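You operate a simulated robot arm through the tools that you are given. There is no shell and no other tool. Be economical: measure what you need, move in short steps, check, and stop when the job is done.

You are at the controls of a simulated two-armed robot. One attempt, no reset.

TASK
Take the cap off the green jar and lay it down on the top of the issue table.

The check looks at the end state, three seconds after you hand in, the way a careful person would. Anything else that was tipped, shoved, dropped, spilled or broken makes it a failure. Lids that push on must go on centred and level and be pressed home; caps that screw on are set level and turned clockwise until they are tight.

THE ROBOT
Two 7-joint arms with two-finger grippers on one trunk, on a base that drives. Base frame: it is fixed to the floor where the robot stands at the start and does not move with it; the origin is under the middle of the robot, x ahead of it, y to its left, z up; the surface under the hand at the start is at about z = 0.85. Readings come in m, degrees, newtons and seconds.
The left shoulder is at the start at [0.078, 0.151, 0.988], the right one opposite. With the tool pointing down near the work surface each hand reaches from about 0.24 to 0.78 m from the robot's upright axis, wherever it stands, measured 20 degrees to its own side. Payload 2.54 kg a hand.
The tool frame of a hand sits at the grasp point between the pads (the TCP): z along the fingers, y along the line on which they close. The tips reach 0.03 m beyond it. Largest opening 0.116 m; the body of the gripper starts 0.095 m behind the TCP.
Orientation is that of the tool frame in the base frame, as a unit quaternion [w, x, y, z]. With the fingers straight down and closing along the base's y, the tool's x points along the base's -x, its y along +y and its z along -z.

THE INTERFACE
- The arms move only by the tool servo_tool. It takes "left_motion", "right_motion" or both (then of equal length, played together; a hand with none holds still); each is a list of rows, each a list of 7 numbers: the turn, a rotation vector about the tool's x, y, z in units of 45 degrees (1.0 is 45 degrees), then the shift along the tool's x, y, z in units of 500 mm (1.0 is 500 mm), then the opening, from 0 (shut) to 1 (fully open). In form: [[wx, wy, wz, dx, dy, dz, gripper], ...]. A call has 1 to 12 rows; each row is the pose to reach, as a shift and turn from the pose commanded when the call began, along the tool's axes at that moment. A call with a number of a shift or a turn outside -1 to 1 is refused whole. Rows are played at 5 a second. More than 0.05 m and 8.6 degrees between two rows, or a gripper value outside its range, and nothing of the call is played. A pose out of reach is approached as far as the arm can. The call stops where the force on the tool passes 40 N (or 10 N more than at its start, if that is more) or the arm is blocked; 0.2 s more then pass. Each finger travels about 0.072 m/s and halts on what it meets, pressing with about 44 N; the grip force reading is that of the motor and also rises with nothing between the fingers. The clock runs only during rows and for 0.2 s after the last one: add rows that repeat a pose to give the fingers time. The reply holds the time, the measured pose of the TCP, the force on the tool along the base axes, the opening and the grip force, in the units named above and with some noise, with the torque about the TCP (base axes, N m) and any sound that the robot's microphone picked up.
- Cameras (640 x 400 px; columns grow to the right, rows downward): "scene" is now at [0.1504, -0.0159, 1.1718]; the picture's right is [-0.22, -0.97, 0.00], its down [0.11, -0.02, -0.99] and it looks along [0.97, -0.22, 0.11] (base axes); focal length 214 px, centre (320, 200). "left" rides on the left gripper at [0.069, 0.015, -0.122] in its tool frame; the picture's right is [-0.21, 0.98, 0.00], its down [-0.83, -0.18, -0.53] and it looks along [-0.52, -0.11, 0.85] (tool axes); focal length 251 px, centre (320, 200). "right" rides on the right gripper at [0.069, -0.015, -0.122] in its tool frame; the picture's right is [0.21, 0.98, 0.00], its down [-0.83, 0.18, -0.53] and it looks along [-0.52, 0.12, 0.85] (tool axes); focal length 251 px, centre (320, 200). There is no depth. A picture from a camera that has moved, and an enlarged one, comes with that camera's place and axes in the base frame and with its lens.
- capture(camera): a new picture of that camera. The clock stands still meanwhile.
- raise_lower(by): slides the trunk up (or, below 0, down) by that many m; the arms and the scene camera ride with it, the base frame stays. It gives what a move gives, with no picture.
- roll_base(legs): drives the robot by 1 to 6 legs, each [ahead, left, turn to the left] in m, m and degrees, along the robot's own axes; the way and the turn of a leg run together, so that a leg with both is an arc; at most 1.5 m and 180 degrees a leg. The arms and the cameras ride along, it lands a little off, and it stops where it bumps. It gives what a move gives.
- aim_head(pan, tilt): turns the head with the scene camera to pan (to the left, within 80 degrees either way) and tilt (down, from -29 to 69), counted from straight ahead of the robot. It gives what a move gives.
- inspect(camera, box): a new picture of the part [left, top, right, bottom] of that camera's present view, enlarged. The clock stands still meanwhile.
- sign_off(): hands the job in; it is judged then, once.

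Go step by step. Nothing tells you exact positions but the pictures and the camera data: compare them with the known pose of the tool, close in by small moves and look again before you grip or let go. The budget is 120 turns and 100 pictures, counting those below and the enlarged ones. Unless the task says otherwise, let go and move clear before handing in, and close with one line.

The tools are called after "Call:" by a JSON object that holds its "name" and its "arguments". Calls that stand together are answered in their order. servo_tool: Moves the arms, as the interface text tells. Its arguments: {"type":"object","properties":{"left_motion":{"type":"array"},"right_motion":{"type":"array"}},"required":[]} The other tools are called the same way: raise_lower (by) slides the trunk up or down; roll_base (legs) drives the base; aim_head (pan, tilt) turns the head that bears the scene camera; capture (camera) takes a picture; inspect (camera, box) takes an enlarged picture of a part of a camera's view; sign_off () hands the job in.

At the start:

```text
time: 0.0
left_eef_pos: [0.3347, 0.0081, 1.2209]
left_tool_rot: [0.0, 0.0, 1.0, 0.0]
left_contact_force: [0.4, -0.4, -0.2]
left_ft_torque: [0.0, 0.0, 0.01]
left_opening: 0.116
left_finger_force: 0.1
right_eef_pos: [0.4449, -0.3328, 1.1097]
right_tool_rot: [0.001, -0.001, 1.0, 0.001]
right_contact_force: [-0.3, 0.0, 0.2]
right_ft_torque: [-0.02, 0.03, 0.01]
right_opening: 0.1162
right_finger_force: 0.1
trunk travel left (down, up): [-0.225, 0.064]
robot x, y, heading: [-0.0016, -0.0019, -0.0]
head pan, tilt: [-12.8, -6.2]
```

scene: 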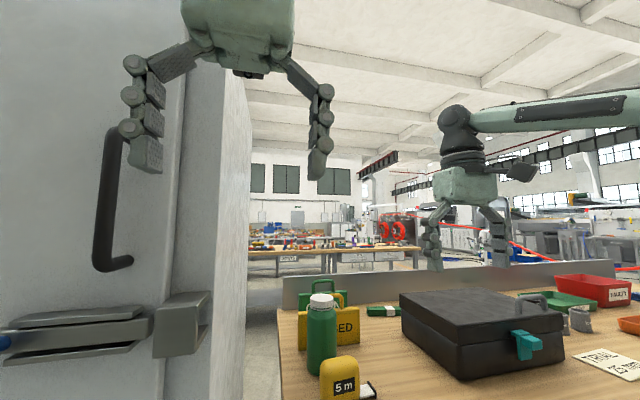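
right: 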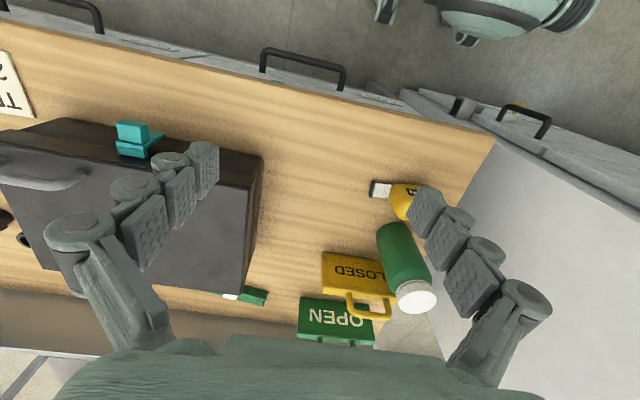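
left: 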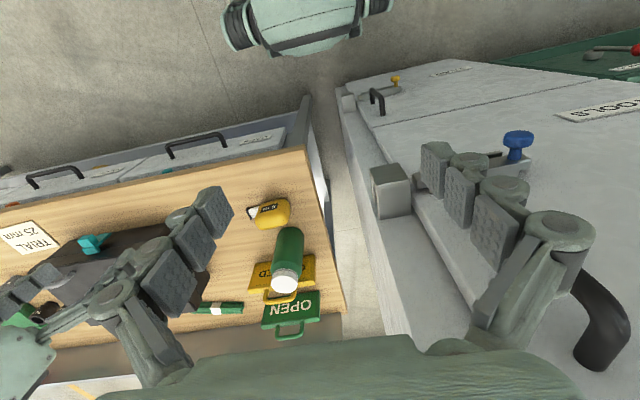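

I see a bench with a green bottle with a white cap, a black case and signs, and a cabinet to the left. I need to find the green jar and the issue table, so I look around.

Call:
{"name": "aim_head", "arguments": {"pan": -30, "tilt": 25}}

Call:
{"name": "capture", "arguments": {"camera": "scene"}}

Call:
{"name": "aim_head", "arguments": {"pan": -78, "tilt": 15}}

Call:
{"name": "capture", "arguments": {"camera": "scene"}}

Call:
{"name": "aim_head", "arguments": {"pan": 70, "tilt": 15}}

Call:
{"name": "capture", "arguments": {"camera": "scene"}}

```text
time: 1.0
left_eef_pos: [0.3329, 0.0068, 1.2212]
left_tool_rot: [0.0, 0.0, 1.0, 0.0]
left_contact_force: [-0.2, -0.3, -0.3]
left_ft_torque: [0.0, -0.01, 0.0]
left_opening: 0.1163
left_finger_force: 0.0
right_eef_pos: [0.4453, -0.3321, 1.1094]
right_tool_rot: [0.0, -0.001, 1.0, 0.0]
right_contact_force: [0.2, -0.8, 0.4]
right_ft_torque: [0.01, -0.02, 0.0]
right_opening: 0.1159
right_finger_force: 0.0
trunk travel left (down, up): [-0.225, 0.064]
robot x, y, heading: [-0.0009, 0.0006, -0.4]
head pan, tilt: [-30.0, 25.0]
```

```text
96 pictures are left
camera scene: at [0.1456, -0.0426, 1.1219], right [-0.5, -0.87, 0.0], down [-0.37, 0.21, -0.91], along [0.79, -0.45, -0.42], focal length 214 px, centre (320, 200)
```

scene: 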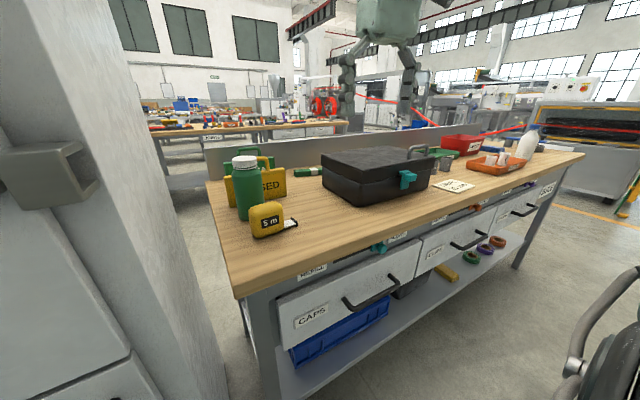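

```text
time: 2.1
left_eef_pos: [0.3324, 0.0081, 1.2211]
left_tool_rot: [0.001, 0.0, 1.0, 0.0]
left_contact_force: [0.6, -1.1, 0.0]
left_ft_torque: [-0.01, 0.0, 0.0]
left_opening: 0.1159
left_finger_force: 0.2
right_eef_pos: [0.4445, -0.3323, 1.1082]
right_tool_rot: [0.0, 0.0, 1.0, 0.0]
right_contact_force: [-0.8, 0.0, 0.2]
right_ft_torque: [0.01, 0.0, 0.0]
right_opening: 0.116
right_finger_force: 0.0
trunk travel left (down, up): [-0.225, 0.064]
robot x, y, heading: [-0.0004, -0.0001, -0.2]
head pan, tilt: [-78.0, 15.0]
```

```text
95 pictures are left
camera scene: at [0.0853, -0.0879, 1.138], right [-0.98, -0.21, 0.0], down [-0.05, 0.25, -0.97], along [0.2, -0.94, -0.26], focal length 214 px, centre (320, 200)
```

scene: 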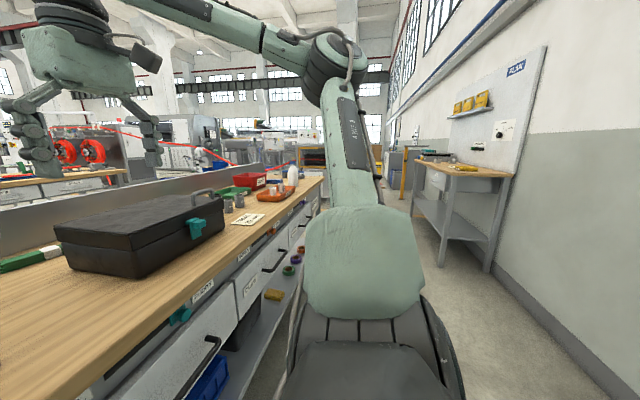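

```text
time: 4.4
left_eef_pos: [0.3333, 0.008, 1.2214]
left_tool_rot: [-0.001, 0.0, 1.0, 0.0]
left_contact_force: [0.1, -0.4, -0.4]
left_ft_torque: [0.01, 0.0, 0.01]
left_opening: 0.1161
left_finger_force: 0.1
right_eef_pos: [0.4447, -0.3325, 1.1096]
right_tool_rot: [0.001, 0.0, 1.0, 0.0]
right_contact_force: [-0.1, 0.2, -0.5]
right_ft_torque: [-0.02, -0.01, 0.02]
right_opening: 0.1163
right_finger_force: 0.0
trunk travel left (down, up): [-0.225, 0.064]
robot x, y, heading: [0.0006, 0.0008, -0.2]
head pan, tilt: [70.0, 15.0]
```

```text
94 pictures are left
camera scene: at [0.0978, 0.0912, 1.1381], right [0.94, -0.34, 0.0], down [-0.09, -0.24, -0.97], along [0.33, 0.91, -0.26], focal length 214 px, centre (320, 200)
```

scene: 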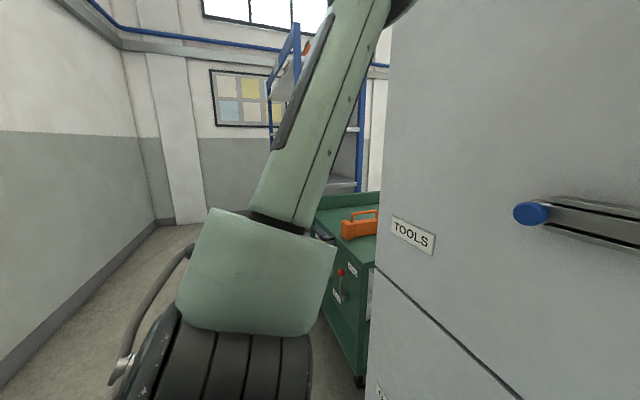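

The bench at hand has labels on its fronts. I look back at it and read them, and look closely at the bottle.

Call:
{"name": "aim_head", "arguments": {"pan": -25, "tilt": 30}}

Call:
{"name": "inspect", "arguments": {"camera": "scene", "box": [160, 100, 360, 225]}}

Call:
{"name": "inspect", "arguments": {"camera": "scene", "box": [200, 180, 520, 380]}}

Call:
{"name": "inspect", "arguments": {"camera": "scene", "box": [360, 60, 600, 210]}}

```text
time: 6.2
left_eef_pos: [0.3336, 0.0075, 1.2213]
left_tool_rot: [0.0, 0.0, 1.0, 0.0]
left_contact_force: [0.3, 0.0, 0.4]
left_ft_torque: [0.0, -0.01, -0.04]
left_opening: 0.1161
left_finger_force: 0.0
right_eef_pos: [0.4445, -0.3323, 1.1086]
right_tool_rot: [0.0, 0.001, 1.0, 0.0]
right_contact_force: [0.1, 0.4, -0.8]
right_ft_torque: [0.03, 0.0, -0.01]
right_opening: 0.1161
right_finger_force: 0.1
trunk travel left (down, up): [-0.225, 0.064]
robot x, y, heading: [-0.0003, 0.0031, -0.1]
head pan, tilt: [-25.0, 30.0]
```

```text
3.20 times, centred on (260, 162) of scene
camera zoom: at [0.1478, -0.0348, 1.1139], right [-0.42, -0.91, 0.0], down [-0.45, 0.21, -0.87], along [0.79, -0.37, -0.5], focal length 686 px, centre (512, 320)
```

zoom: 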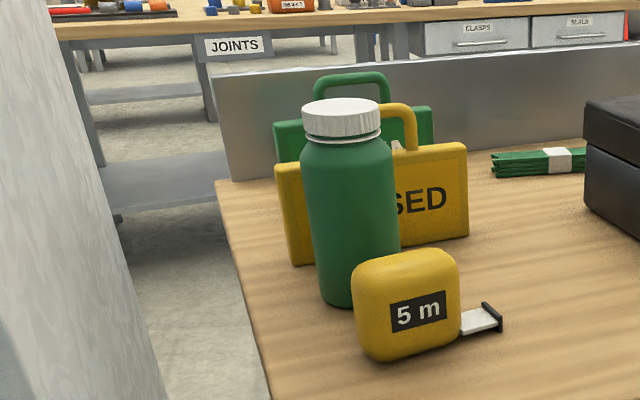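

```text
2.00 times, centred on (360, 280) of scene
camera zoom: at [0.1478, -0.0348, 1.1139], right [-0.42, -0.91, 0.0], down [-0.45, 0.21, -0.87], along [0.79, -0.37, -0.5], focal length 429 px, centre (240, 40)
```

zoom: 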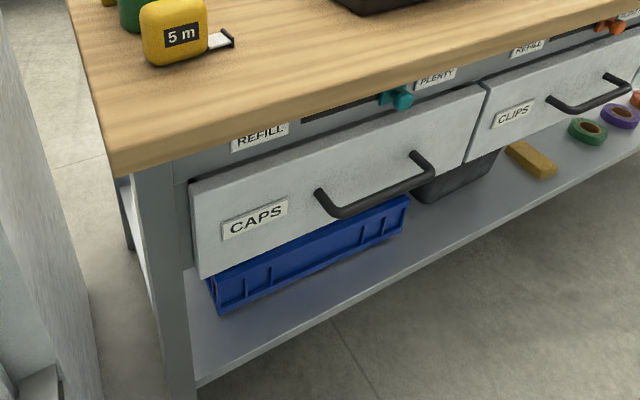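

```text
2.67 times, centred on (480, 135) of scene
camera zoom: at [0.1478, -0.0348, 1.1139], right [-0.42, -0.91, 0.0], down [-0.45, 0.21, -0.87], along [0.79, -0.37, -0.5], focal length 572 px, centre (-107, 373)
```

zoom: 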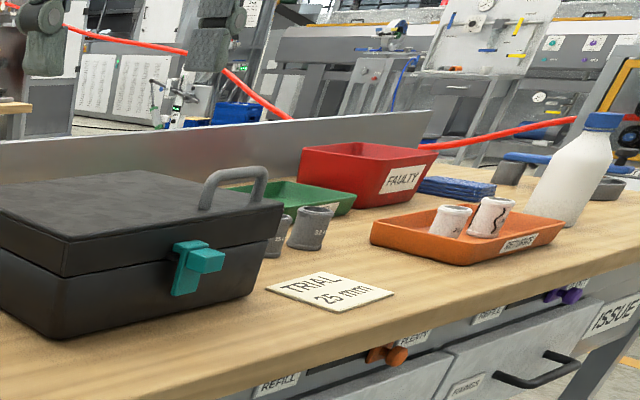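

The bench carries an "ISSUE" label, and the green jar with its ribbed white cap stands on it at about (0.657, -0.135), cap top at about z 0.995. I check how close the cabinet on the left is and what lies round the jar.

Call:
{"name": "aim_head", "arguments": {"pan": 15, "tilt": 35}}

Call:
{"name": "capture", "arguments": {"camera": "scene"}}

Call:
{"name": "inspect", "arguments": {"camera": "right", "box": [280, 160, 500, 350]}}

Call:
{"name": "inspect", "arguments": {"camera": "left", "box": [180, 160, 380, 360]}}

```text
time: 7.2
left_eef_pos: [0.3335, 0.008, 1.2213]
left_tool_rot: [0.0, 0.0, 1.0, 0.0]
left_contact_force: [-0.5, 0.2, -0.5]
left_ft_torque: [-0.01, 0.01, -0.02]
left_opening: 0.1162
left_finger_force: 0.0
right_eef_pos: [0.4453, -0.333, 1.1092]
right_tool_rot: [0.001, 0.0, 1.0, 0.001]
right_contact_force: [0.3, -0.2, -0.7]
right_ft_torque: [0.0, 0.02, 0.01]
right_opening: 0.1159
right_finger_force: 0.1
trunk travel left (down, up): [-0.225, 0.064]
robot x, y, heading: [0.0006, -0.0019, 0.1]
head pan, tilt: [15.0, 35.0]
```

```text
90 pictures are left
camera scene: at [0.1509, 0.0261, 1.1061], right [0.26, -0.97, 0.0], down [-0.55, -0.15, -0.82], along [0.79, 0.21, -0.57], focal length 214 px, centre (320, 200)
```

scene: 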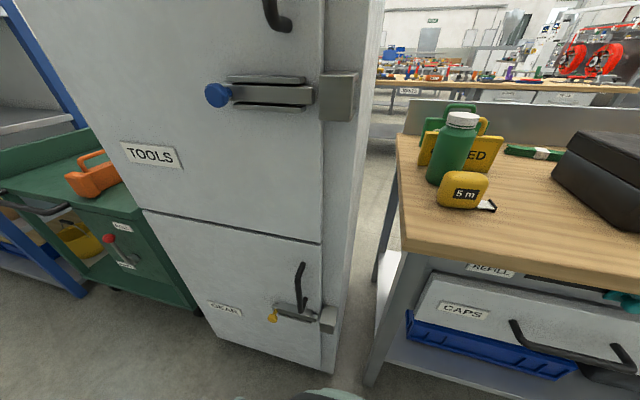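

```text
2.11 times, centred on (390, 255) of right
camera zoom: at [0.3766, -0.3474, 1.2319], right [-0.21, 0.98, 0.0], down [0.83, 0.18, 0.53], along [0.52, 0.12, -0.85], focal length 529 px, centre (173, 84)
```

zoom: 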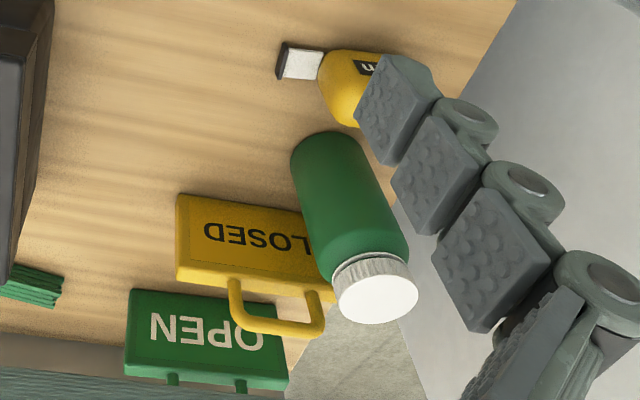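

```text
2.00 times, centred on (280, 260) of left
camera zoom: at [0.2645, 0.0228, 1.3435], right [0.21, 0.98, 0.0], down [0.83, -0.18, 0.53], along [0.52, -0.11, -0.85], focal length 503 px, centre (400, 80)
```

zoom: 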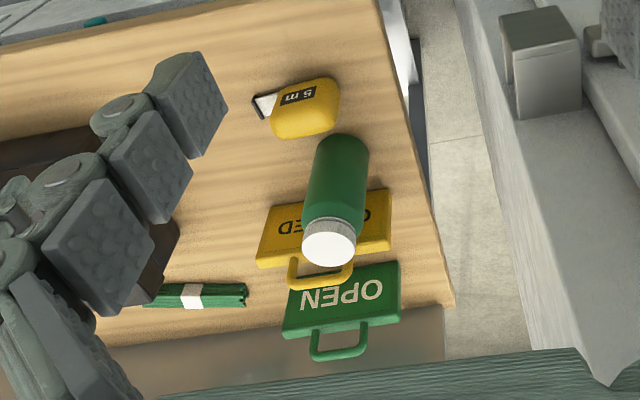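

The bench's left end is at y≈-0.05, its front edge at x≈0.44. Signs stand behind the jar from x≈0.735 on, and a tape measure stands in front of it at x≈0.55-0.6, up to z≈0.92. My plan is for the right hand to hold the jar body from the front right while the left hand unscrews the cap from above. First I shift the base to the right, away from the cabinet.

Call:
{"name": "roll_base", "arguments": {"legs": [[0, -0.15, 0]]}}

Call:
{"name": "aim_head", "arguments": {"pan": 0, "tilt": 30}}

Call:
{"name": "capture", "arguments": {"camera": "scene"}}

Call:
{"name": "capture", "arguments": {"camera": "right"}}

Call:
{"name": "capture", "arguments": {"camera": "left"}}

```text
time: 9.3
left_eef_pos: [0.3325, -0.1446, 1.2211]
left_tool_rot: [0.0, 0.002, 1.0, 0.0]
left_contact_force: [-0.3, 0.3, 0.1]
left_ft_torque: [-0.03, 0.0, -0.03]
left_opening: 0.1159
left_finger_force: 0.1
right_eef_pos: [0.4435, -0.4854, 1.1094]
right_tool_rot: [0.0, 0.001, 1.0, -0.001]
right_contact_force: [0.6, 0.4, -0.6]
right_ft_torque: [0.01, -0.01, 0.01]
right_opening: 0.116
right_finger_force: 0.1
trunk travel left (down, up): [-0.225, 0.064]
robot x, y, heading: [-0.0011, -0.1525, -0.2]
head pan, tilt: [15.0, 35.0]
```

```text
time: 10.1
left_eef_pos: [0.334, -0.145, 1.2207]
left_tool_rot: [0.001, 0.001, 1.0, 0.0]
left_contact_force: [-0.3, 0.5, 0.1]
left_ft_torque: [-0.04, 0.01, 0.0]
left_opening: 0.1162
left_finger_force: 0.1
right_eef_pos: [0.4445, -0.4849, 1.1092]
right_tool_rot: [0.0, 0.001, 1.0, 0.0]
right_contact_force: [0.0, -0.8, 0.1]
right_ft_torque: [-0.02, 0.03, -0.01]
right_opening: 0.1163
right_finger_force: 0.1
trunk travel left (down, up): [-0.225, 0.064]
robot x, y, heading: [-0.0038, -0.1544, -0.1]
head pan, tilt: [0.0, 30.0]
```

```text
87 pictures are left
camera scene: at [0.1561, -0.1482, 1.1138], right [0.0, -1.0, 0.0], down [-0.5, 0.0, -0.87], along [0.87, 0.0, -0.5], focal length 214 px, centre (320, 200)
```

scene: 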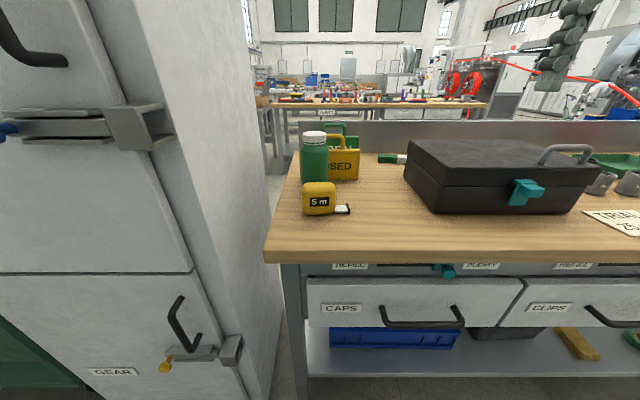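

```text
86 pictures are left
camera right: at [0.3757, -0.4994, 1.2319], right [-0.21, 0.98, 0.0], down [0.83, 0.18, 0.53], along [0.52, 0.11, -0.85], focal length 251 px, centre (320, 200)
```

right: 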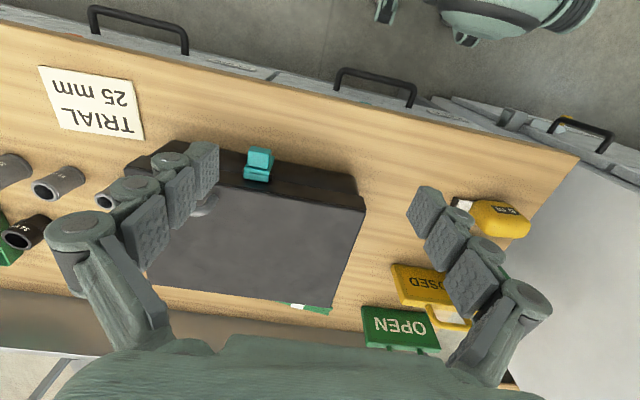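

```text
85 pictures are left
camera left: at [0.2645, -0.1291, 1.3435], right [0.22, 0.98, 0.0], down [0.83, -0.18, 0.53], along [0.52, -0.12, -0.85], focal length 251 px, centre (320, 200)
```

left: 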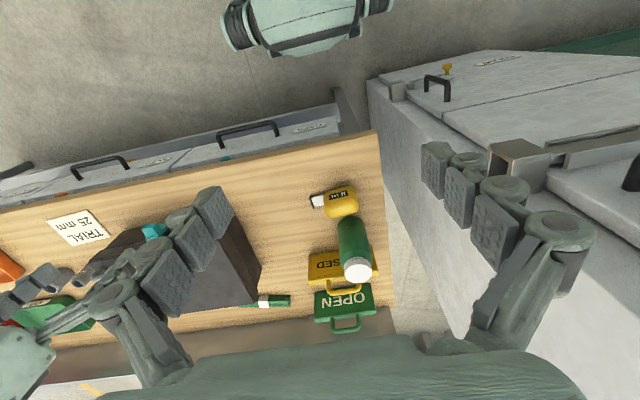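

The jar is at about (0.655, -0.137) in every view. I begin bringing the right hand round: 45 degrees of yaw and a shift towards the jar, staying high.

Call:
{"name": "servo_tool", "arguments": {"right_motion": [[0, 0, -0.1667, -0.01, 0.04, -0.013, 1], [0, 0, -0.3333, -0.02, 0.08, -0.026, 1], [0, 0, -0.5, -0.03, 0.12, -0.04, 1], [0, 0, -0.6667, -0.04, 0.15, -0.053, 1], [0, 0, -0.8333, -0.05, 0.17, -0.066, 1], [0, 0, -1, -0.06, 0.18, -0.08, 1], [0, 0, -1, -0.06, 0.18, -0.08, 1]]}}

```text
time: 11.7
left_eef_pos: [0.3337, -0.1454, 1.2216]
left_tool_rot: [0.0, 0.001, 1.0, 0.0]
left_contact_force: [0.4, 0.3, -0.5]
left_ft_torque: [0.0, 0.01, 0.01]
left_opening: 0.1159
left_finger_force: 0.1
right_eef_pos: [0.473, -0.3954, 1.1484]
right_tool_rot: [0.0, -0.383, 0.924, 0.0]
right_contact_force: [-0.1, 0.3, 0.9]
right_ft_torque: [-0.03, -0.01, 0.01]
right_opening: 0.116
right_finger_force: 0.1
trunk travel left (down, up): [-0.225, 0.064]
robot x, y, heading: [-0.0019, -0.1509, -0.3]
head pan, tilt: [0.0, 30.0]
```

Call:
{"name": "servo_tool", "arguments": {"right_motion": [[0, -0.1667, 0, -0.036, 0.017, 0.014, 1], [0, -0.3333, 0, -0.072, 0.034, 0.028, 1], [0, -0.5, 0, -0.108, 0.051, 0.042, 1], [0, -0.6667, 0, -0.144, 0.068, 0.056, 1], [0, -0.8333, 0, -0.144, 0.068, 0.056, 1], [0, -1, 0, -0.144, 0.068, 0.056, 1]]}}

Call:
{"name": "servo_tool", "arguments": {"right_motion": [[0, -0.1667, 0, 0, 0, 0, 1], [0, -0.3333, 0, 0, 0, 0, 1], [0, -0.3333, 0, 0, 0, 0, 1]]}}

Call:
{"name": "capture", "arguments": {"camera": "scene"}}

Call:
{"name": "capture", "arguments": {"camera": "right"}}

Call:
{"name": "capture", "arguments": {"camera": "left"}}

```text
time: 13.1
left_eef_pos: [0.3329, -0.1447, 1.2211]
left_tool_rot: [0.001, 0.001, 1.0, 0.0]
left_contact_force: [0.2, -0.4, 0.7]
left_ft_torque: [-0.01, -0.01, 0.01]
left_opening: 0.116
left_finger_force: 0.1
right_eef_pos: [0.5006, -0.3203, 1.1212]
right_tool_rot: [0.356, -0.352, 0.853, 0.147]
right_contact_force: [-0.6, -0.1, -0.1]
right_ft_torque: [-0.03, 0.04, 0.0]
right_opening: 0.1161
right_finger_force: 0.1
trunk travel left (down, up): [-0.225, 0.064]
robot x, y, heading: [-0.001, -0.1516, -0.1]
head pan, tilt: [0.0, 30.0]
```

```text
time: 13.9
left_eef_pos: [0.334, -0.1458, 1.2211]
left_tool_rot: [0.0, 0.001, 1.0, 0.0]
left_contact_force: [0.3, -0.2, 0.2]
left_ft_torque: [0.0, -0.02, -0.01]
left_opening: 0.116
left_finger_force: 0.1
right_eef_pos: [0.5003, -0.3201, 1.1208]
right_tool_rot: [0.464, -0.33, 0.8, 0.192]
right_contact_force: [0.0, 0.3, -0.3]
right_ft_torque: [-0.04, -0.04, 0.01]
right_opening: 0.1164
right_finger_force: 0.0
trunk travel left (down, up): [-0.225, 0.064]
robot x, y, heading: [0.0015, -0.1495, -0.4]
head pan, tilt: [0.0, 30.0]
```

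```text
84 pictures are left
camera scene: at [0.1561, -0.1482, 1.1139], right [0.0, -1.0, 0.0], down [-0.5, 0.0, -0.87], along [0.87, 0.0, -0.5], focal length 214 px, centre (320, 200)
```

scene: 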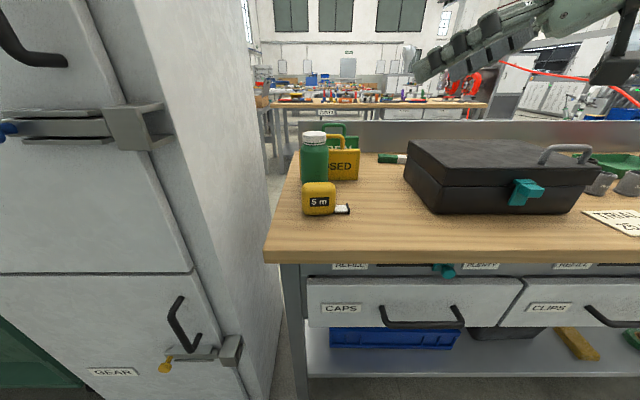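

```text
83 pictures are left
camera right: at [0.4132, -0.4293, 1.1227], right [-0.77, 0.62, -0.19], down [-0.16, 0.09, 0.98], along [0.62, 0.78, 0.03], focal length 251 px, centre (320, 200)
```

right: 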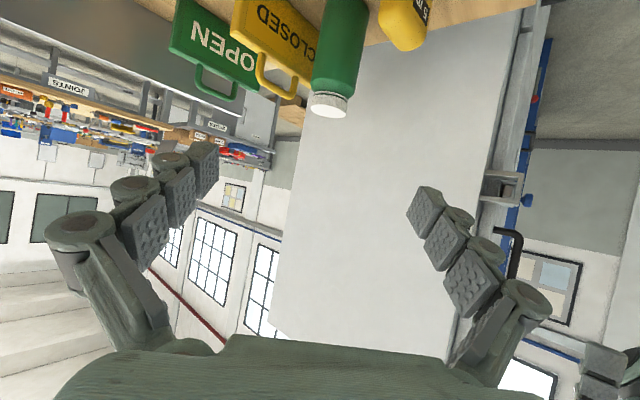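

```text
82 pictures are left
camera left: at [0.2645, -0.129, 1.3435], right [0.22, 0.98, 0.0], down [0.83, -0.18, 0.53], along [0.52, -0.12, -0.85], focal length 251 px, centre (320, 200)
```

left: 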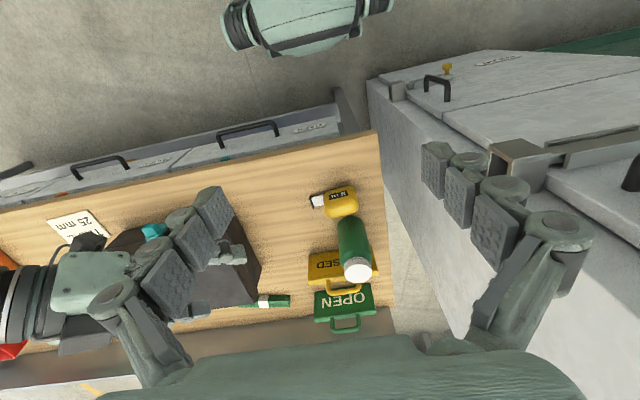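

The right hand is pitched 30 degrees down and yawed 45 degrees, level with the jar. I move it to a pre-grasp about 0.11 m short of the jar and narrow the opening to about 0.09.

Call:
{"name": "servo_tool", "arguments": {"right_motion": [[0, 0, 0, 0.02, 0.0074, 0.073, 0.78], [0, 0, 0, 0.04, 0.0148, 0.146, 0.78], [0, 0, 0, 0.06, 0.022, 0.219, 0.78], [0, 0, 0, 0.08, 0.03, 0.292, 0.78], [0, 0, 0, 0.099, 0.037, 0.364, 0.78], [0, 0, 0, 0.099, 0.037, 0.364, 0.78]]}}

Call:
{"name": "capture", "arguments": {"camera": "scene"}}

Call:
{"name": "capture", "arguments": {"camera": "right"}}

Call:
{"name": "inspect", "arguments": {"camera": "left", "box": [220, 150, 420, 350]}}

```text
time: 15.3
left_eef_pos: [0.3331, -0.1436, 1.221]
left_tool_rot: [0.0, 0.001, 1.0, 0.0]
left_contact_force: [0.6, 0.2, -0.5]
left_ft_torque: [-0.01, -0.01, -0.01]
left_opening: 0.116
left_finger_force: 0.1
right_eef_pos: [0.5839, -0.2138, 0.9864]
right_tool_rot: [0.461, -0.33, 0.801, 0.191]
right_contact_force: [0.3, -0.5, 0.2]
right_ft_torque: [-0.01, -0.03, 0.01]
right_opening: 0.0906
right_finger_force: 0.0
trunk travel left (down, up): [-0.225, 0.064]
robot x, y, heading: [-0.0008, -0.1504, -0.1]
head pan, tilt: [0.0, 30.0]
```

```text
81 pictures are left
camera scene: at [0.156, -0.1485, 1.1139], right [0.0, -1.0, 0.0], down [-0.5, 0.0, -0.87], along [0.87, 0.0, -0.5], focal length 214 px, centre (320, 200)
```

scene: 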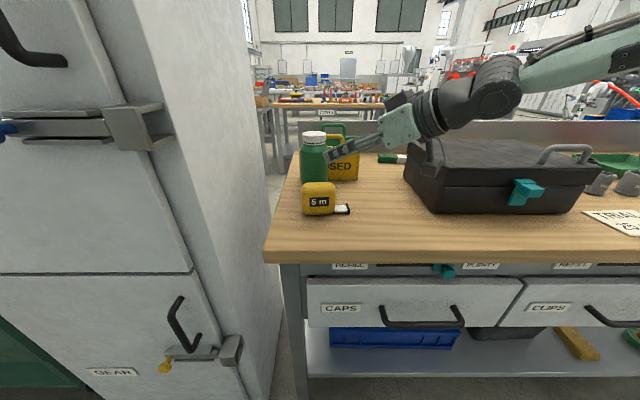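

```text
80 pictures are left
camera right: at [0.4962, -0.3225, 0.9886], right [-0.77, 0.62, -0.19], down [-0.16, 0.09, 0.98], along [0.62, 0.78, 0.03], focal length 251 px, centre (320, 200)
```

right: 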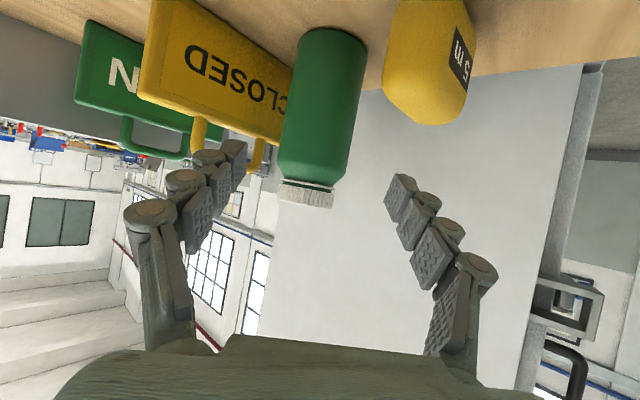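

```text
2.00 times, centred on (320, 250) of left
camera zoom: at [0.2643, -0.1293, 1.3436], right [0.22, 0.98, 0.0], down [0.83, -0.18, 0.53], along [0.52, -0.12, -0.85], focal length 503 px, centre (320, 100)
```

zoom: 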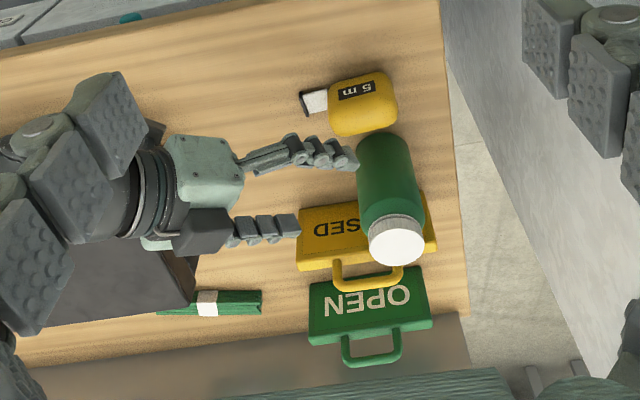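

The jar sits centred between the right fingers, and the tape measure clears the path by about a centimetre. I advance 0.11 m along the fingers, then look before closing.

Call:
{"name": "servo_tool", "arguments": {"right_motion": [[0, 0, 0, 0, 0, 0.055, 0.78], [0, 0, 0, 0, 0, 0.11, 0.78], [0, 0, 0, 0, 0, 0.165, 0.78], [0, 0, 0, 0, 0, 0.215, 0.78], [0, 0, 0, 0, 0, 0.215, 0.78]]}}

Call:
{"name": "capture", "arguments": {"camera": "right"}}

Call:
{"name": "inspect", "arguments": {"camera": "left", "box": [220, 150, 420, 350]}}

Call:
{"name": "inspect", "arguments": {"camera": "scene", "box": [270, 100, 430, 230]}}

```text
time: 16.5
left_eef_pos: [0.3339, -0.145, 1.2213]
left_tool_rot: [0.0, 0.001, 1.0, 0.0]
left_contact_force: [-0.5, 0.3, 0.2]
left_ft_torque: [-0.01, -0.04, -0.01]
left_opening: 0.116
left_finger_force: 0.0
right_eef_pos: [0.6484, -0.1464, 0.9354]
right_tool_rot: [0.461, -0.331, 0.801, 0.191]
right_contact_force: [-0.5, -0.3, -0.1]
right_ft_torque: [0.05, -0.02, 0.02]
right_opening: 0.0905
right_finger_force: 0.0
trunk travel left (down, up): [-0.225, 0.064]
robot x, y, heading: [0.0004, -0.1537, -0.3]
head pan, tilt: [0.0, 30.0]
```

```text
78 pictures are left
camera right: at [0.5607, -0.2552, 0.9378], right [-0.77, 0.62, -0.19], down [-0.16, 0.09, 0.98], along [0.62, 0.78, 0.03], focal length 251 px, centre (320, 200)
```

right: 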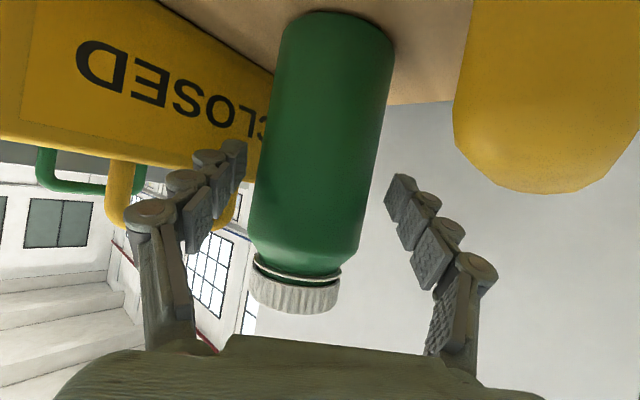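

```text
2.00 times, centred on (320, 250) of left
camera zoom: at [0.2642, -0.129, 1.3436], right [0.22, 0.98, 0.0], down [0.83, -0.18, 0.53], along [0.52, -0.12, -0.85], focal length 503 px, centre (320, 100)
```

zoom: 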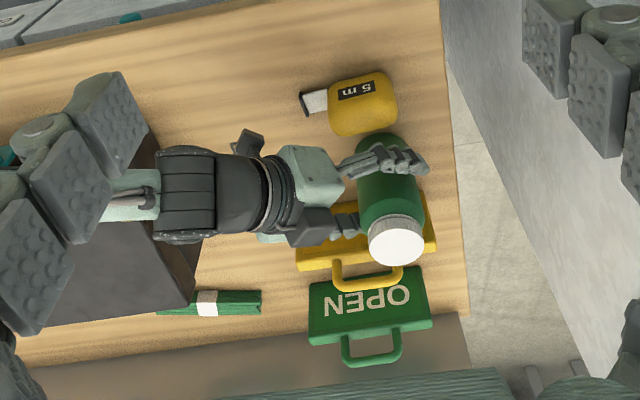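

```text
3.08 times, centred on (350, 165) of scene
camera zoom: at [0.1559, -0.1482, 1.1139], right [0.0, -1.0, 0.0], down [-0.5, 0.0, -0.87], along [0.87, 0.0, -0.5], focal length 660 px, centre (228, 308)
```

zoom: 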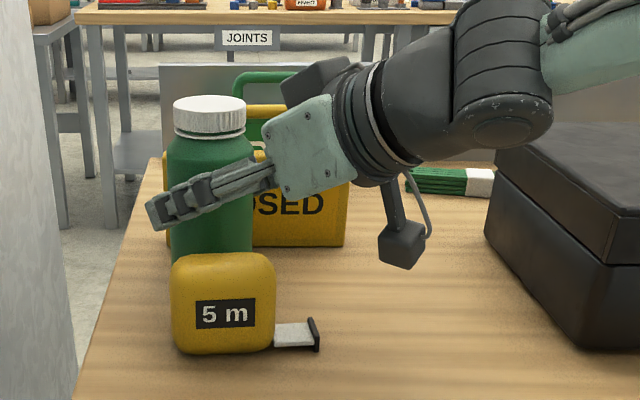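

The fingers straddle the jar, which sits about 6 mm off centre towards the tool's -y side. I centre on it, go in 8 mm more, and close.

Call:
{"name": "servo_tool", "arguments": {"right_motion": [[0, 0, 0, 0, -0.012, 0.008, 0.78], [0, 0, 0, 0, -0.012, 0.016, 0.78], [0, 0, 0, 0, -0.012, 0.016, 0.7], [0, 0, 0, 0, -0.012, 0.016, 0.65], [0, 0, 0, 0, -0.012, 0.016, 0.6], [0, 0, 0, 0, -0.012, 0.016, 0.5], [0, 0, 0, 0, -0.012, 0.016, 0.4], [0, 0, 0, 0, -0.012, 0.016, 0.4]]}}

Call:
{"name": "capture", "arguments": {"camera": "right"}}

Call:
{"name": "inspect", "arguments": {"camera": "scene", "box": [270, 100, 430, 230]}}

```text
time: 18.3
left_eef_pos: [0.3342, -0.1449, 1.2227]
left_tool_rot: [0.0, 0.001, 1.0, 0.0]
left_contact_force: [-0.4, 0.3, 0.3]
left_ft_torque: [0.03, 0.0, 0.0]
left_opening: 0.116
left_finger_force: 0.1
right_eef_pos: [0.6566, -0.1452, 0.9308]
right_tool_rot: [0.462, -0.331, 0.8, 0.191]
right_contact_force: [-1.0, 1.4, 1.5]
right_ft_torque: [0.03, 0.07, 0.02]
right_opening: 0.0654
right_finger_force: 43.8
trunk travel left (down, up): [-0.225, 0.064]
robot x, y, heading: [0.0005, -0.1481, -0.3]
head pan, tilt: [0.0, 30.0]
```

```text
75 pictures are left
camera right: at [0.5692, -0.2547, 0.9329], right [-0.77, 0.62, -0.19], down [-0.16, 0.09, 0.98], along [0.62, 0.78, 0.03], focal length 251 px, centre (320, 200)
```

right: 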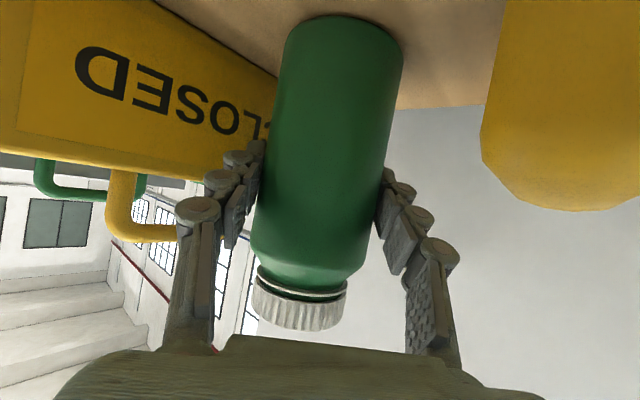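

```text
3.08 times, centred on (350, 165) of scene
camera zoom: at [0.1558, -0.1482, 1.1139], right [0.0, -1.0, 0.0], down [-0.5, 0.0, -0.87], along [0.87, 0.0, -0.5], focal length 660 px, centre (228, 308)
```

zoom: 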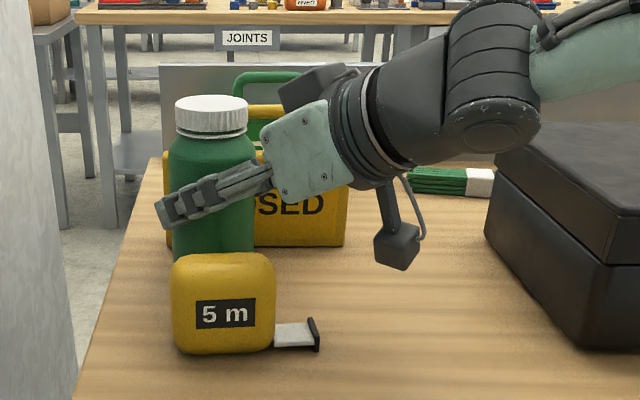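

The jar is held firmly (opening 0.065, 44 N), and it hasn't shifted. I bring the left hand over the cap at about (0.662, -0.136), staying high.

Call:
{"name": "servo_tool", "arguments": {"left_motion": [[0, 0, 0, -0.08, 0.002, 0, 0.8], [0, 0, 0, -0.16, 0.004, 0, 0.8], [0, 0, 0, -0.24, 0.006, 0, 0.8], [0, 0, 0, -0.32, 0.008, 0, 0.8], [0, 0, 0, -0.4, 0.01, 0, 0.8], [0, 0, 0, -0.48, 0.012, 0.03, 0.8], [0, 0, 0, -0.56, 0.014, 0.06, 0.8], [0, 0, 0, -0.62, 0.016, 0.09, 0.8], [0, 0, 0, -0.656, 0.016, 0.12, 0.8], [0, 0, 0, -0.656, 0.016, 0.12, 0.8]]}}

Call:
{"name": "capture", "arguments": {"camera": "left"}}

Call:
{"name": "capture", "arguments": {"camera": "scene"}}

```text
time: 20.5
left_eef_pos: [0.6058, -0.1324, 1.1478]
left_tool_rot: [0.001, 0.001, 1.0, -0.001]
left_contact_force: [-0.4, 0.7, -0.4]
left_ft_torque: [-0.02, -0.01, -0.01]
left_opening: 0.0929
left_finger_force: 0.1
left hand out of reach, approached as far as the arm can: row 5, 6, 7, 8, 9, 10
right_eef_pos: [0.657, -0.1455, 0.9315]
right_tool_rot: [0.462, -0.331, 0.801, 0.191]
right_contact_force: [-0.7, -0.6, 2.4]
right_ft_torque: [-0.03, -0.09, -0.06]
right_opening: 0.0652
right_finger_force: 44.2
trunk travel left (down, up): [-0.225, 0.064]
robot x, y, heading: [0.0009, -0.1514, -0.0]
head pan, tilt: [0.0, 30.0]
```

```text
73 pictures are left
camera left: at [0.5366, -0.1167, 1.2693], right [0.22, 0.98, 0.0], down [0.82, -0.18, 0.54], along [0.52, -0.12, -0.84], focal length 251 px, centre (320, 200)
```

left: 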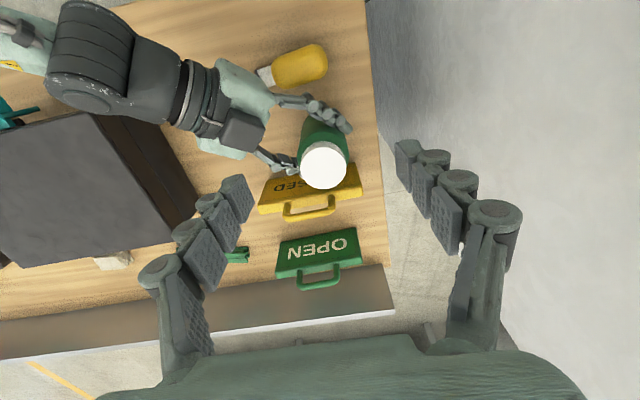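

```text
72 pictures are left
camera scene: at [0.1558, -0.1483, 1.1139], right [0.0, -1.0, 0.0], down [-0.5, 0.0, -0.87], along [0.87, 0.0, -0.5], focal length 214 px, centre (320, 200)
```

scene: 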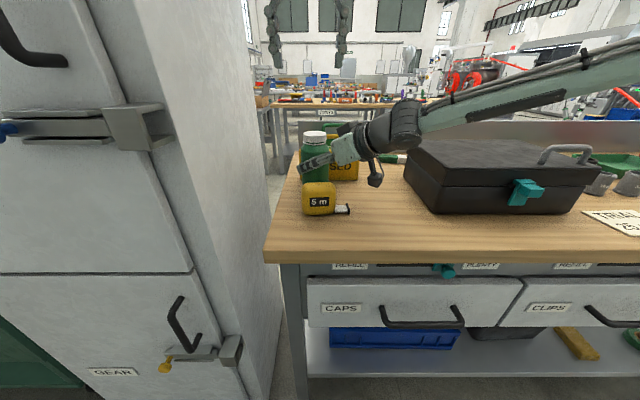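

The left arm falls short at this height, since it's out of reach when high. Reach should improve lower down, so I descend in small steps while staying above the cap.

Call:
{"name": "servo_tool", "arguments": {"left_motion": [[0, 0, 0, 0, 0, 0.04, 0.8], [0, 0, 0, 0, 0, 0.08, 0.8], [0, 0, 0, 0, 0, 0.12, 0.8], [0, 0, 0, 0, 0, 0.16, 0.8], [0, 0, 0, 0, 0, 0.16, 0.8]]}}

```text
time: 21.7
left_eef_pos: [0.6054, -0.1303, 1.0667]
left_tool_rot: [0.0, 0.001, 1.0, 0.0]
left_contact_force: [0.9, -0.2, 0.5]
left_ft_torque: [0.04, 0.01, -0.01]
left_opening: 0.0927
left_finger_force: 0.0
right_eef_pos: [0.6581, -0.1453, 0.932]
right_tool_rot: [0.462, -0.331, 0.8, 0.192]
right_contact_force: [1.2, -0.4, 2.4]
right_ft_torque: [-0.01, -0.07, -0.02]
right_opening: 0.0654
right_finger_force: 43.8
trunk travel left (down, up): [-0.225, 0.064]
robot x, y, heading: [-0.004, -0.1535, -0.0]
head pan, tilt: [0.0, 30.0]
```

Call:
{"name": "servo_tool", "arguments": {"left_motion": [[0, 0, 0, -0.04, -0.004, 0, 0.8], [0, 0, 0, -0.08, -0.008, 0, 0.8], [0, 0, 0, -0.113, -0.01, 0, 0.8], [0, 0, 0, -0.113, -0.01, 0, 0.8]]}}

Call:
{"name": "capture", "arguments": {"camera": "left"}}

Call:
{"name": "inspect", "arguments": {"camera": "scene", "box": [250, 60, 430, 200]}}

```text
time: 22.7
left_eef_pos: [0.6606, -0.1362, 1.0655]
left_tool_rot: [0.0, 0.001, 1.0, 0.001]
left_contact_force: [-1.0, -0.4, 0.8]
left_ft_torque: [0.0, 0.01, 0.01]
left_opening: 0.093
left_finger_force: 0.1
right_eef_pos: [0.6589, -0.1461, 0.9319]
right_tool_rot: [0.463, -0.331, 0.8, 0.192]
right_contact_force: [-1.3, 0.8, 3.4]
right_ft_torque: [-0.06, 0.01, -0.08]
right_opening: 0.0649
right_finger_force: 43.9
trunk travel left (down, up): [-0.225, 0.064]
robot x, y, heading: [-0.0011, -0.1497, -0.0]
head pan, tilt: [0.0, 30.0]
```

```text
71 pictures are left
camera left: at [0.5925, -0.1206, 1.187], right [0.22, 0.98, 0.0], down [0.83, -0.18, 0.53], along [0.52, -0.12, -0.85], focal length 251 px, centre (320, 200)
```

left: 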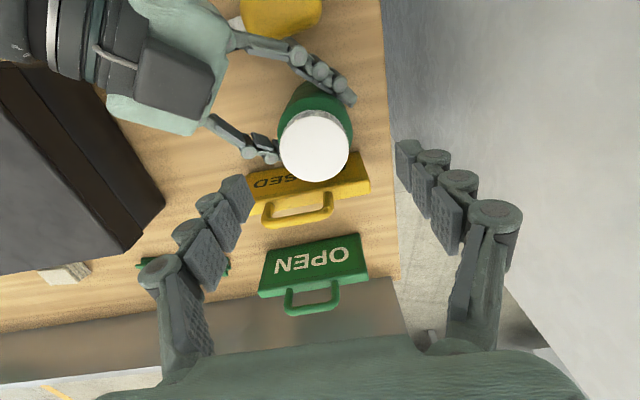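

```text
2.86 times, centred on (340, 130) of scene
camera zoom: at [0.1557, -0.1484, 1.1139], right [0.0, -1.0, 0.0], down [-0.5, 0.0, -0.87], along [0.87, 0.0, -0.5], focal length 613 px, centre (263, 400)
```

zoom: 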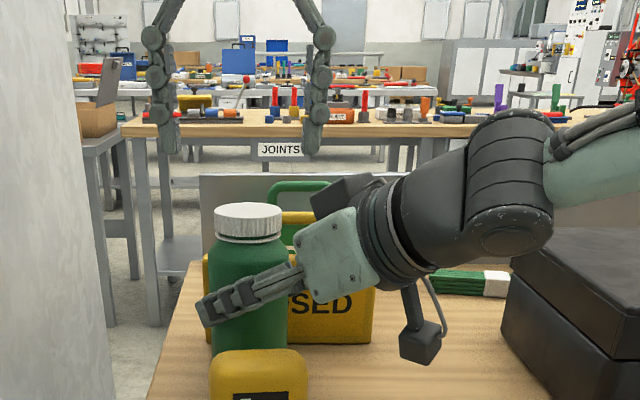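

The left hand is over the cap; I estimate it's about 4 mm off in y. I correct that, narrow the opening, and descend partway.

Call:
{"name": "servo_tool", "arguments": {"left_motion": [[0, 0, 0, 0.002, -0.006, 0, 0.69], [0, 0, 0, 0.002, -0.006, 0.03, 0.67], [0, 0, 0, 0.002, -0.006, 0.06, 0.67], [0, 0, 0, 0.002, -0.006, 0.06, 0.67]]}}

Call:
{"name": "capture", "arguments": {"camera": "left"}}

Call:
{"name": "inspect", "arguments": {"camera": "scene", "box": [270, 80, 400, 180]}}

```text
time: 23.7
left_eef_pos: [0.6629, -0.1386, 1.0366]
left_tool_rot: [0.0, 0.001, 1.0, 0.0]
left_contact_force: [-0.2, 0.0, -0.4]
left_ft_torque: [0.0, 0.02, 0.02]
left_opening: 0.078
left_finger_force: 0.0
left hand out of reach, approached as far as the arm can: row 1
right_eef_pos: [0.6568, -0.1459, 0.9307]
right_tool_rot: [0.462, -0.331, 0.8, 0.192]
right_contact_force: [-0.2, 0.4, 3.3]
right_ft_torque: [0.07, -0.02, -0.01]
right_opening: 0.0651
right_finger_force: 44.1
trunk travel left (down, up): [-0.225, 0.064]
robot x, y, heading: [0.0003, -0.149, -0.2]
head pan, tilt: [0.0, 30.0]
```

```text
69 pictures are left
camera left: at [0.5937, -0.1234, 1.1589], right [0.22, 0.98, 0.0], down [0.83, -0.18, 0.53], along [0.52, -0.12, -0.85], focal length 251 px, centre (320, 200)
```

left: 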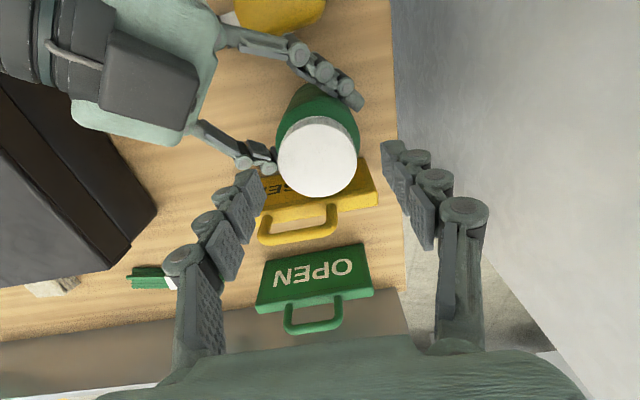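

```text
4.00 times, centred on (335, 130) of scene
camera zoom: at [0.1558, -0.1482, 1.1139], right [0.0, -1.0, 0.0], down [-0.5, 0.0, -0.87], along [0.87, 0.0, -0.5], focal length 858 px, centre (260, 480)
```

zoom: 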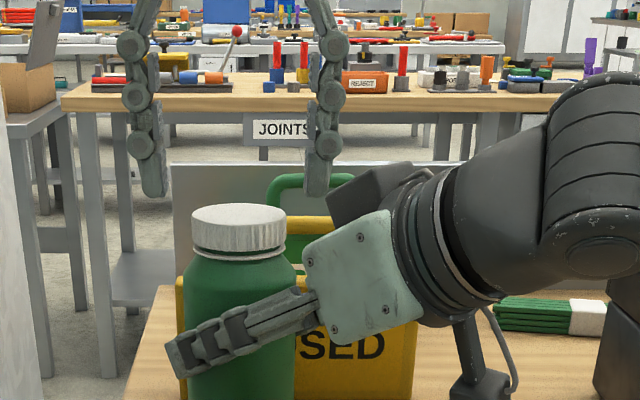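

The fingers straddle the cap centrally. I go down to just above the jar's shoulder with a 4 mm x correction, then close.

Call:
{"name": "servo_tool", "arguments": {"left_motion": [[0, 0, 0, 0.008, 0, 0.0, 0.67], [0, 0, 0, 0.008, 0, 0.02, 0.67], [0, 0, 0, 0.008, 0, 0.04, 0.67], [0, 0, 0, 0.008, 0, 0.05, 0.67], [0, 0, 0, 0.008, 0, 0.05, 0.67]]}}

Call:
{"name": "capture", "arguments": {"camera": "left"}}

Call:
{"name": "inspect", "arguments": {"camera": "scene", "box": [280, 100, 380, 180]}}

Call:
{"name": "capture", "arguments": {"camera": "right"}}

```text
time: 24.9
left_eef_pos: [0.6584, -0.1382, 1.0114]
left_tool_rot: [0.0, 0.0, 1.0, 0.0]
left_contact_force: [-0.3, 0.2, 1.0]
left_ft_torque: [0.0, 0.0, 0.02]
left_opening: 0.0779
left_finger_force: 0.1
right_eef_pos: [0.6565, -0.1457, 0.9305]
right_tool_rot: [0.462, -0.331, 0.8, 0.192]
right_contact_force: [-0.4, 0.2, 3.7]
right_ft_torque: [0.06, -0.07, -0.04]
right_opening: 0.065
right_finger_force: 43.8
trunk travel left (down, up): [-0.225, 0.064]
robot x, y, heading: [-0.0017, -0.1529, -0.1]
head pan, tilt: [0.0, 30.0]
```

```text
67 pictures are left
camera left: at [0.5891, -0.1227, 1.1335], right [0.22, 0.98, 0.0], down [0.83, -0.18, 0.53], along [0.52, -0.12, -0.85], focal length 251 px, centre (320, 200)
```

left: 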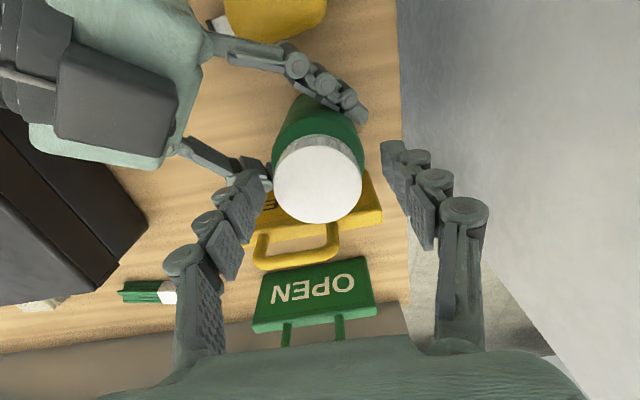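

```text
5.00 times, centred on (330, 140) of scene
camera zoom: at [0.1558, -0.1482, 1.1139], right [0.0, -1.0, 0.0], down [-0.5, 0.0, -0.87], along [0.87, 0.0, -0.5], focal length 1072 px, centre (270, 500)
```

zoom: 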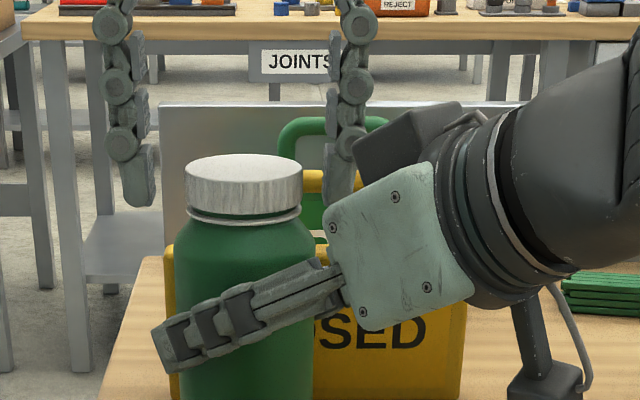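

```text
65 pictures are left
camera right: at [0.5692, -0.2548, 0.9328], right [-0.77, 0.62, -0.19], down [-0.16, 0.09, 0.98], along [0.62, 0.78, 0.03], focal length 251 px, centre (320, 200)
```

right: 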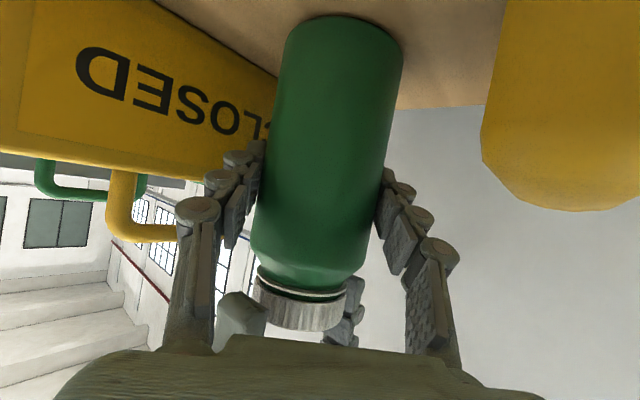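

The tips are at lip height, just above the shoulder. I close on the cap.

Call:
{"name": "servo_tool", "arguments": {"left_motion": [[0, 0, 0, 0, 0, 0, 0.6], [0, 0, 0, 0, 0, 0, 0.52], [0, 0, 0, 0, 0, 0, 0.46], [0, 0, 0, 0, 0, 0, 0.4], [0, 0, 0, 0, 0, 0, 0.35], [0, 0, 0, 0, 0, 0, 0.35]]}}

Call:
{"name": "capture", "arguments": {"camera": "left"}}

```text
time: 26.3
left_eef_pos: [0.6571, -0.1402, 1.0108]
left_tool_rot: [-0.001, 0.002, 1.0, -0.001]
left_contact_force: [-0.9, -15.2, 3.2]
left_ft_torque: [-0.35, 0.02, -0.09]
left_opening: 0.0508
left_finger_force: 43.7
right_eef_pos: [0.6568, -0.1449, 0.9315]
right_tool_rot: [0.463, -0.332, 0.799, 0.192]
right_contact_force: [2.9, 12.3, 1.2]
right_ft_torque: [-0.75, -0.06, 0.03]
right_opening: 0.065
right_finger_force: 44.5
trunk travel left (down, up): [-0.225, 0.064]
robot x, y, heading: [0.0048, -0.1512, -0.2]
head pan, tilt: [0.0, 30.0]
```

```text
64 pictures are left
camera left: at [0.5888, -0.1239, 1.1336], right [0.22, 0.98, 0.0], down [0.83, -0.18, 0.53], along [0.52, -0.12, -0.85], focal length 251 px, centre (320, 200)
```

left: 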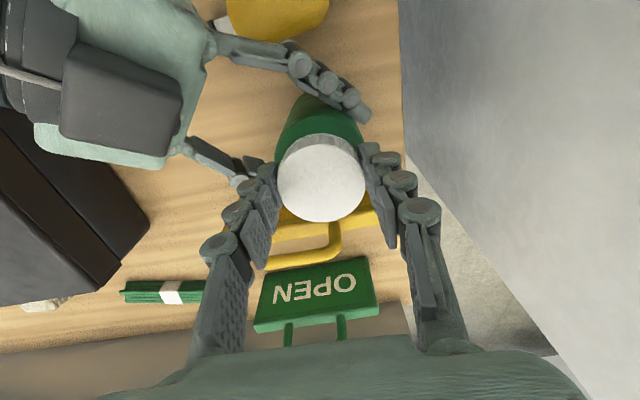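

The cap is gripped (opening 0.051). There's about 15 N of sideways load, so I ease the hand 2.5 mm and make a first 45-degree counter-clockwise turn.

Call:
{"name": "servo_tool", "arguments": {"left_motion": [[0, 0, 0, 0, -0.005, 0, 0.35], [0, 0, -0.1667, 0, -0.005, 0, 0.35], [0, 0, -0.3333, 0, -0.005, 0, 0.35], [0, 0, -0.5, 0, -0.005, 0, 0.35], [0, 0, -0.6667, 0, -0.005, 0, 0.35], [0, 0, -0.8333, 0, -0.005, 0, 0.35], [0, 0, -1, 0, -0.005, 0, 0.35]]}}

Call:
{"name": "capture", "arguments": {"camera": "left"}}

```text
time: 27.9
left_eef_pos: [0.6586, -0.1423, 1.0118]
left_tool_rot: [0.001, -0.382, 0.924, -0.001]
left_contact_force: [12.8, -13.5, 8.4]
left_ft_torque: [-0.26, -0.27, -0.14]
left_opening: 0.0505
left_finger_force: 43.7
right_eef_pos: [0.6558, -0.1455, 0.9319]
right_tool_rot: [0.462, -0.332, 0.8, 0.191]
right_contact_force: [-8.5, 12.7, 0.1]
right_ft_torque: [-0.53, -0.96, 0.07]
right_opening: 0.065
right_finger_force: 44.4
trunk travel left (down, up): [-0.225, 0.064]
robot x, y, heading: [-0.0003, -0.1523, -0.2]
head pan, tilt: [0.0, 30.0]
```

```text
63 pictures are left
camera left: at [0.5982, -0.1801, 1.1337], right [-0.54, 0.84, 0.0], down [0.71, 0.46, 0.54], along [0.45, 0.29, -0.84], focal length 251 px, centre (320, 200)
```

left: 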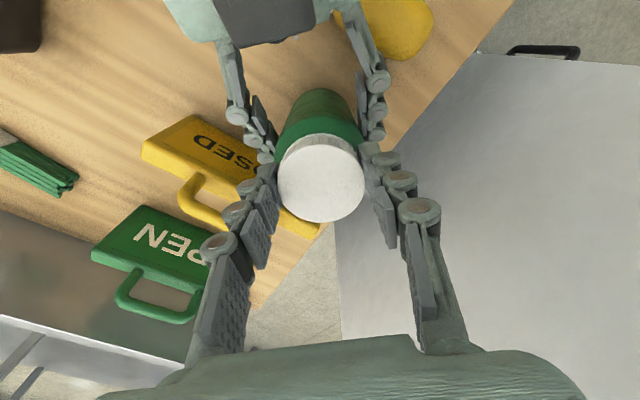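

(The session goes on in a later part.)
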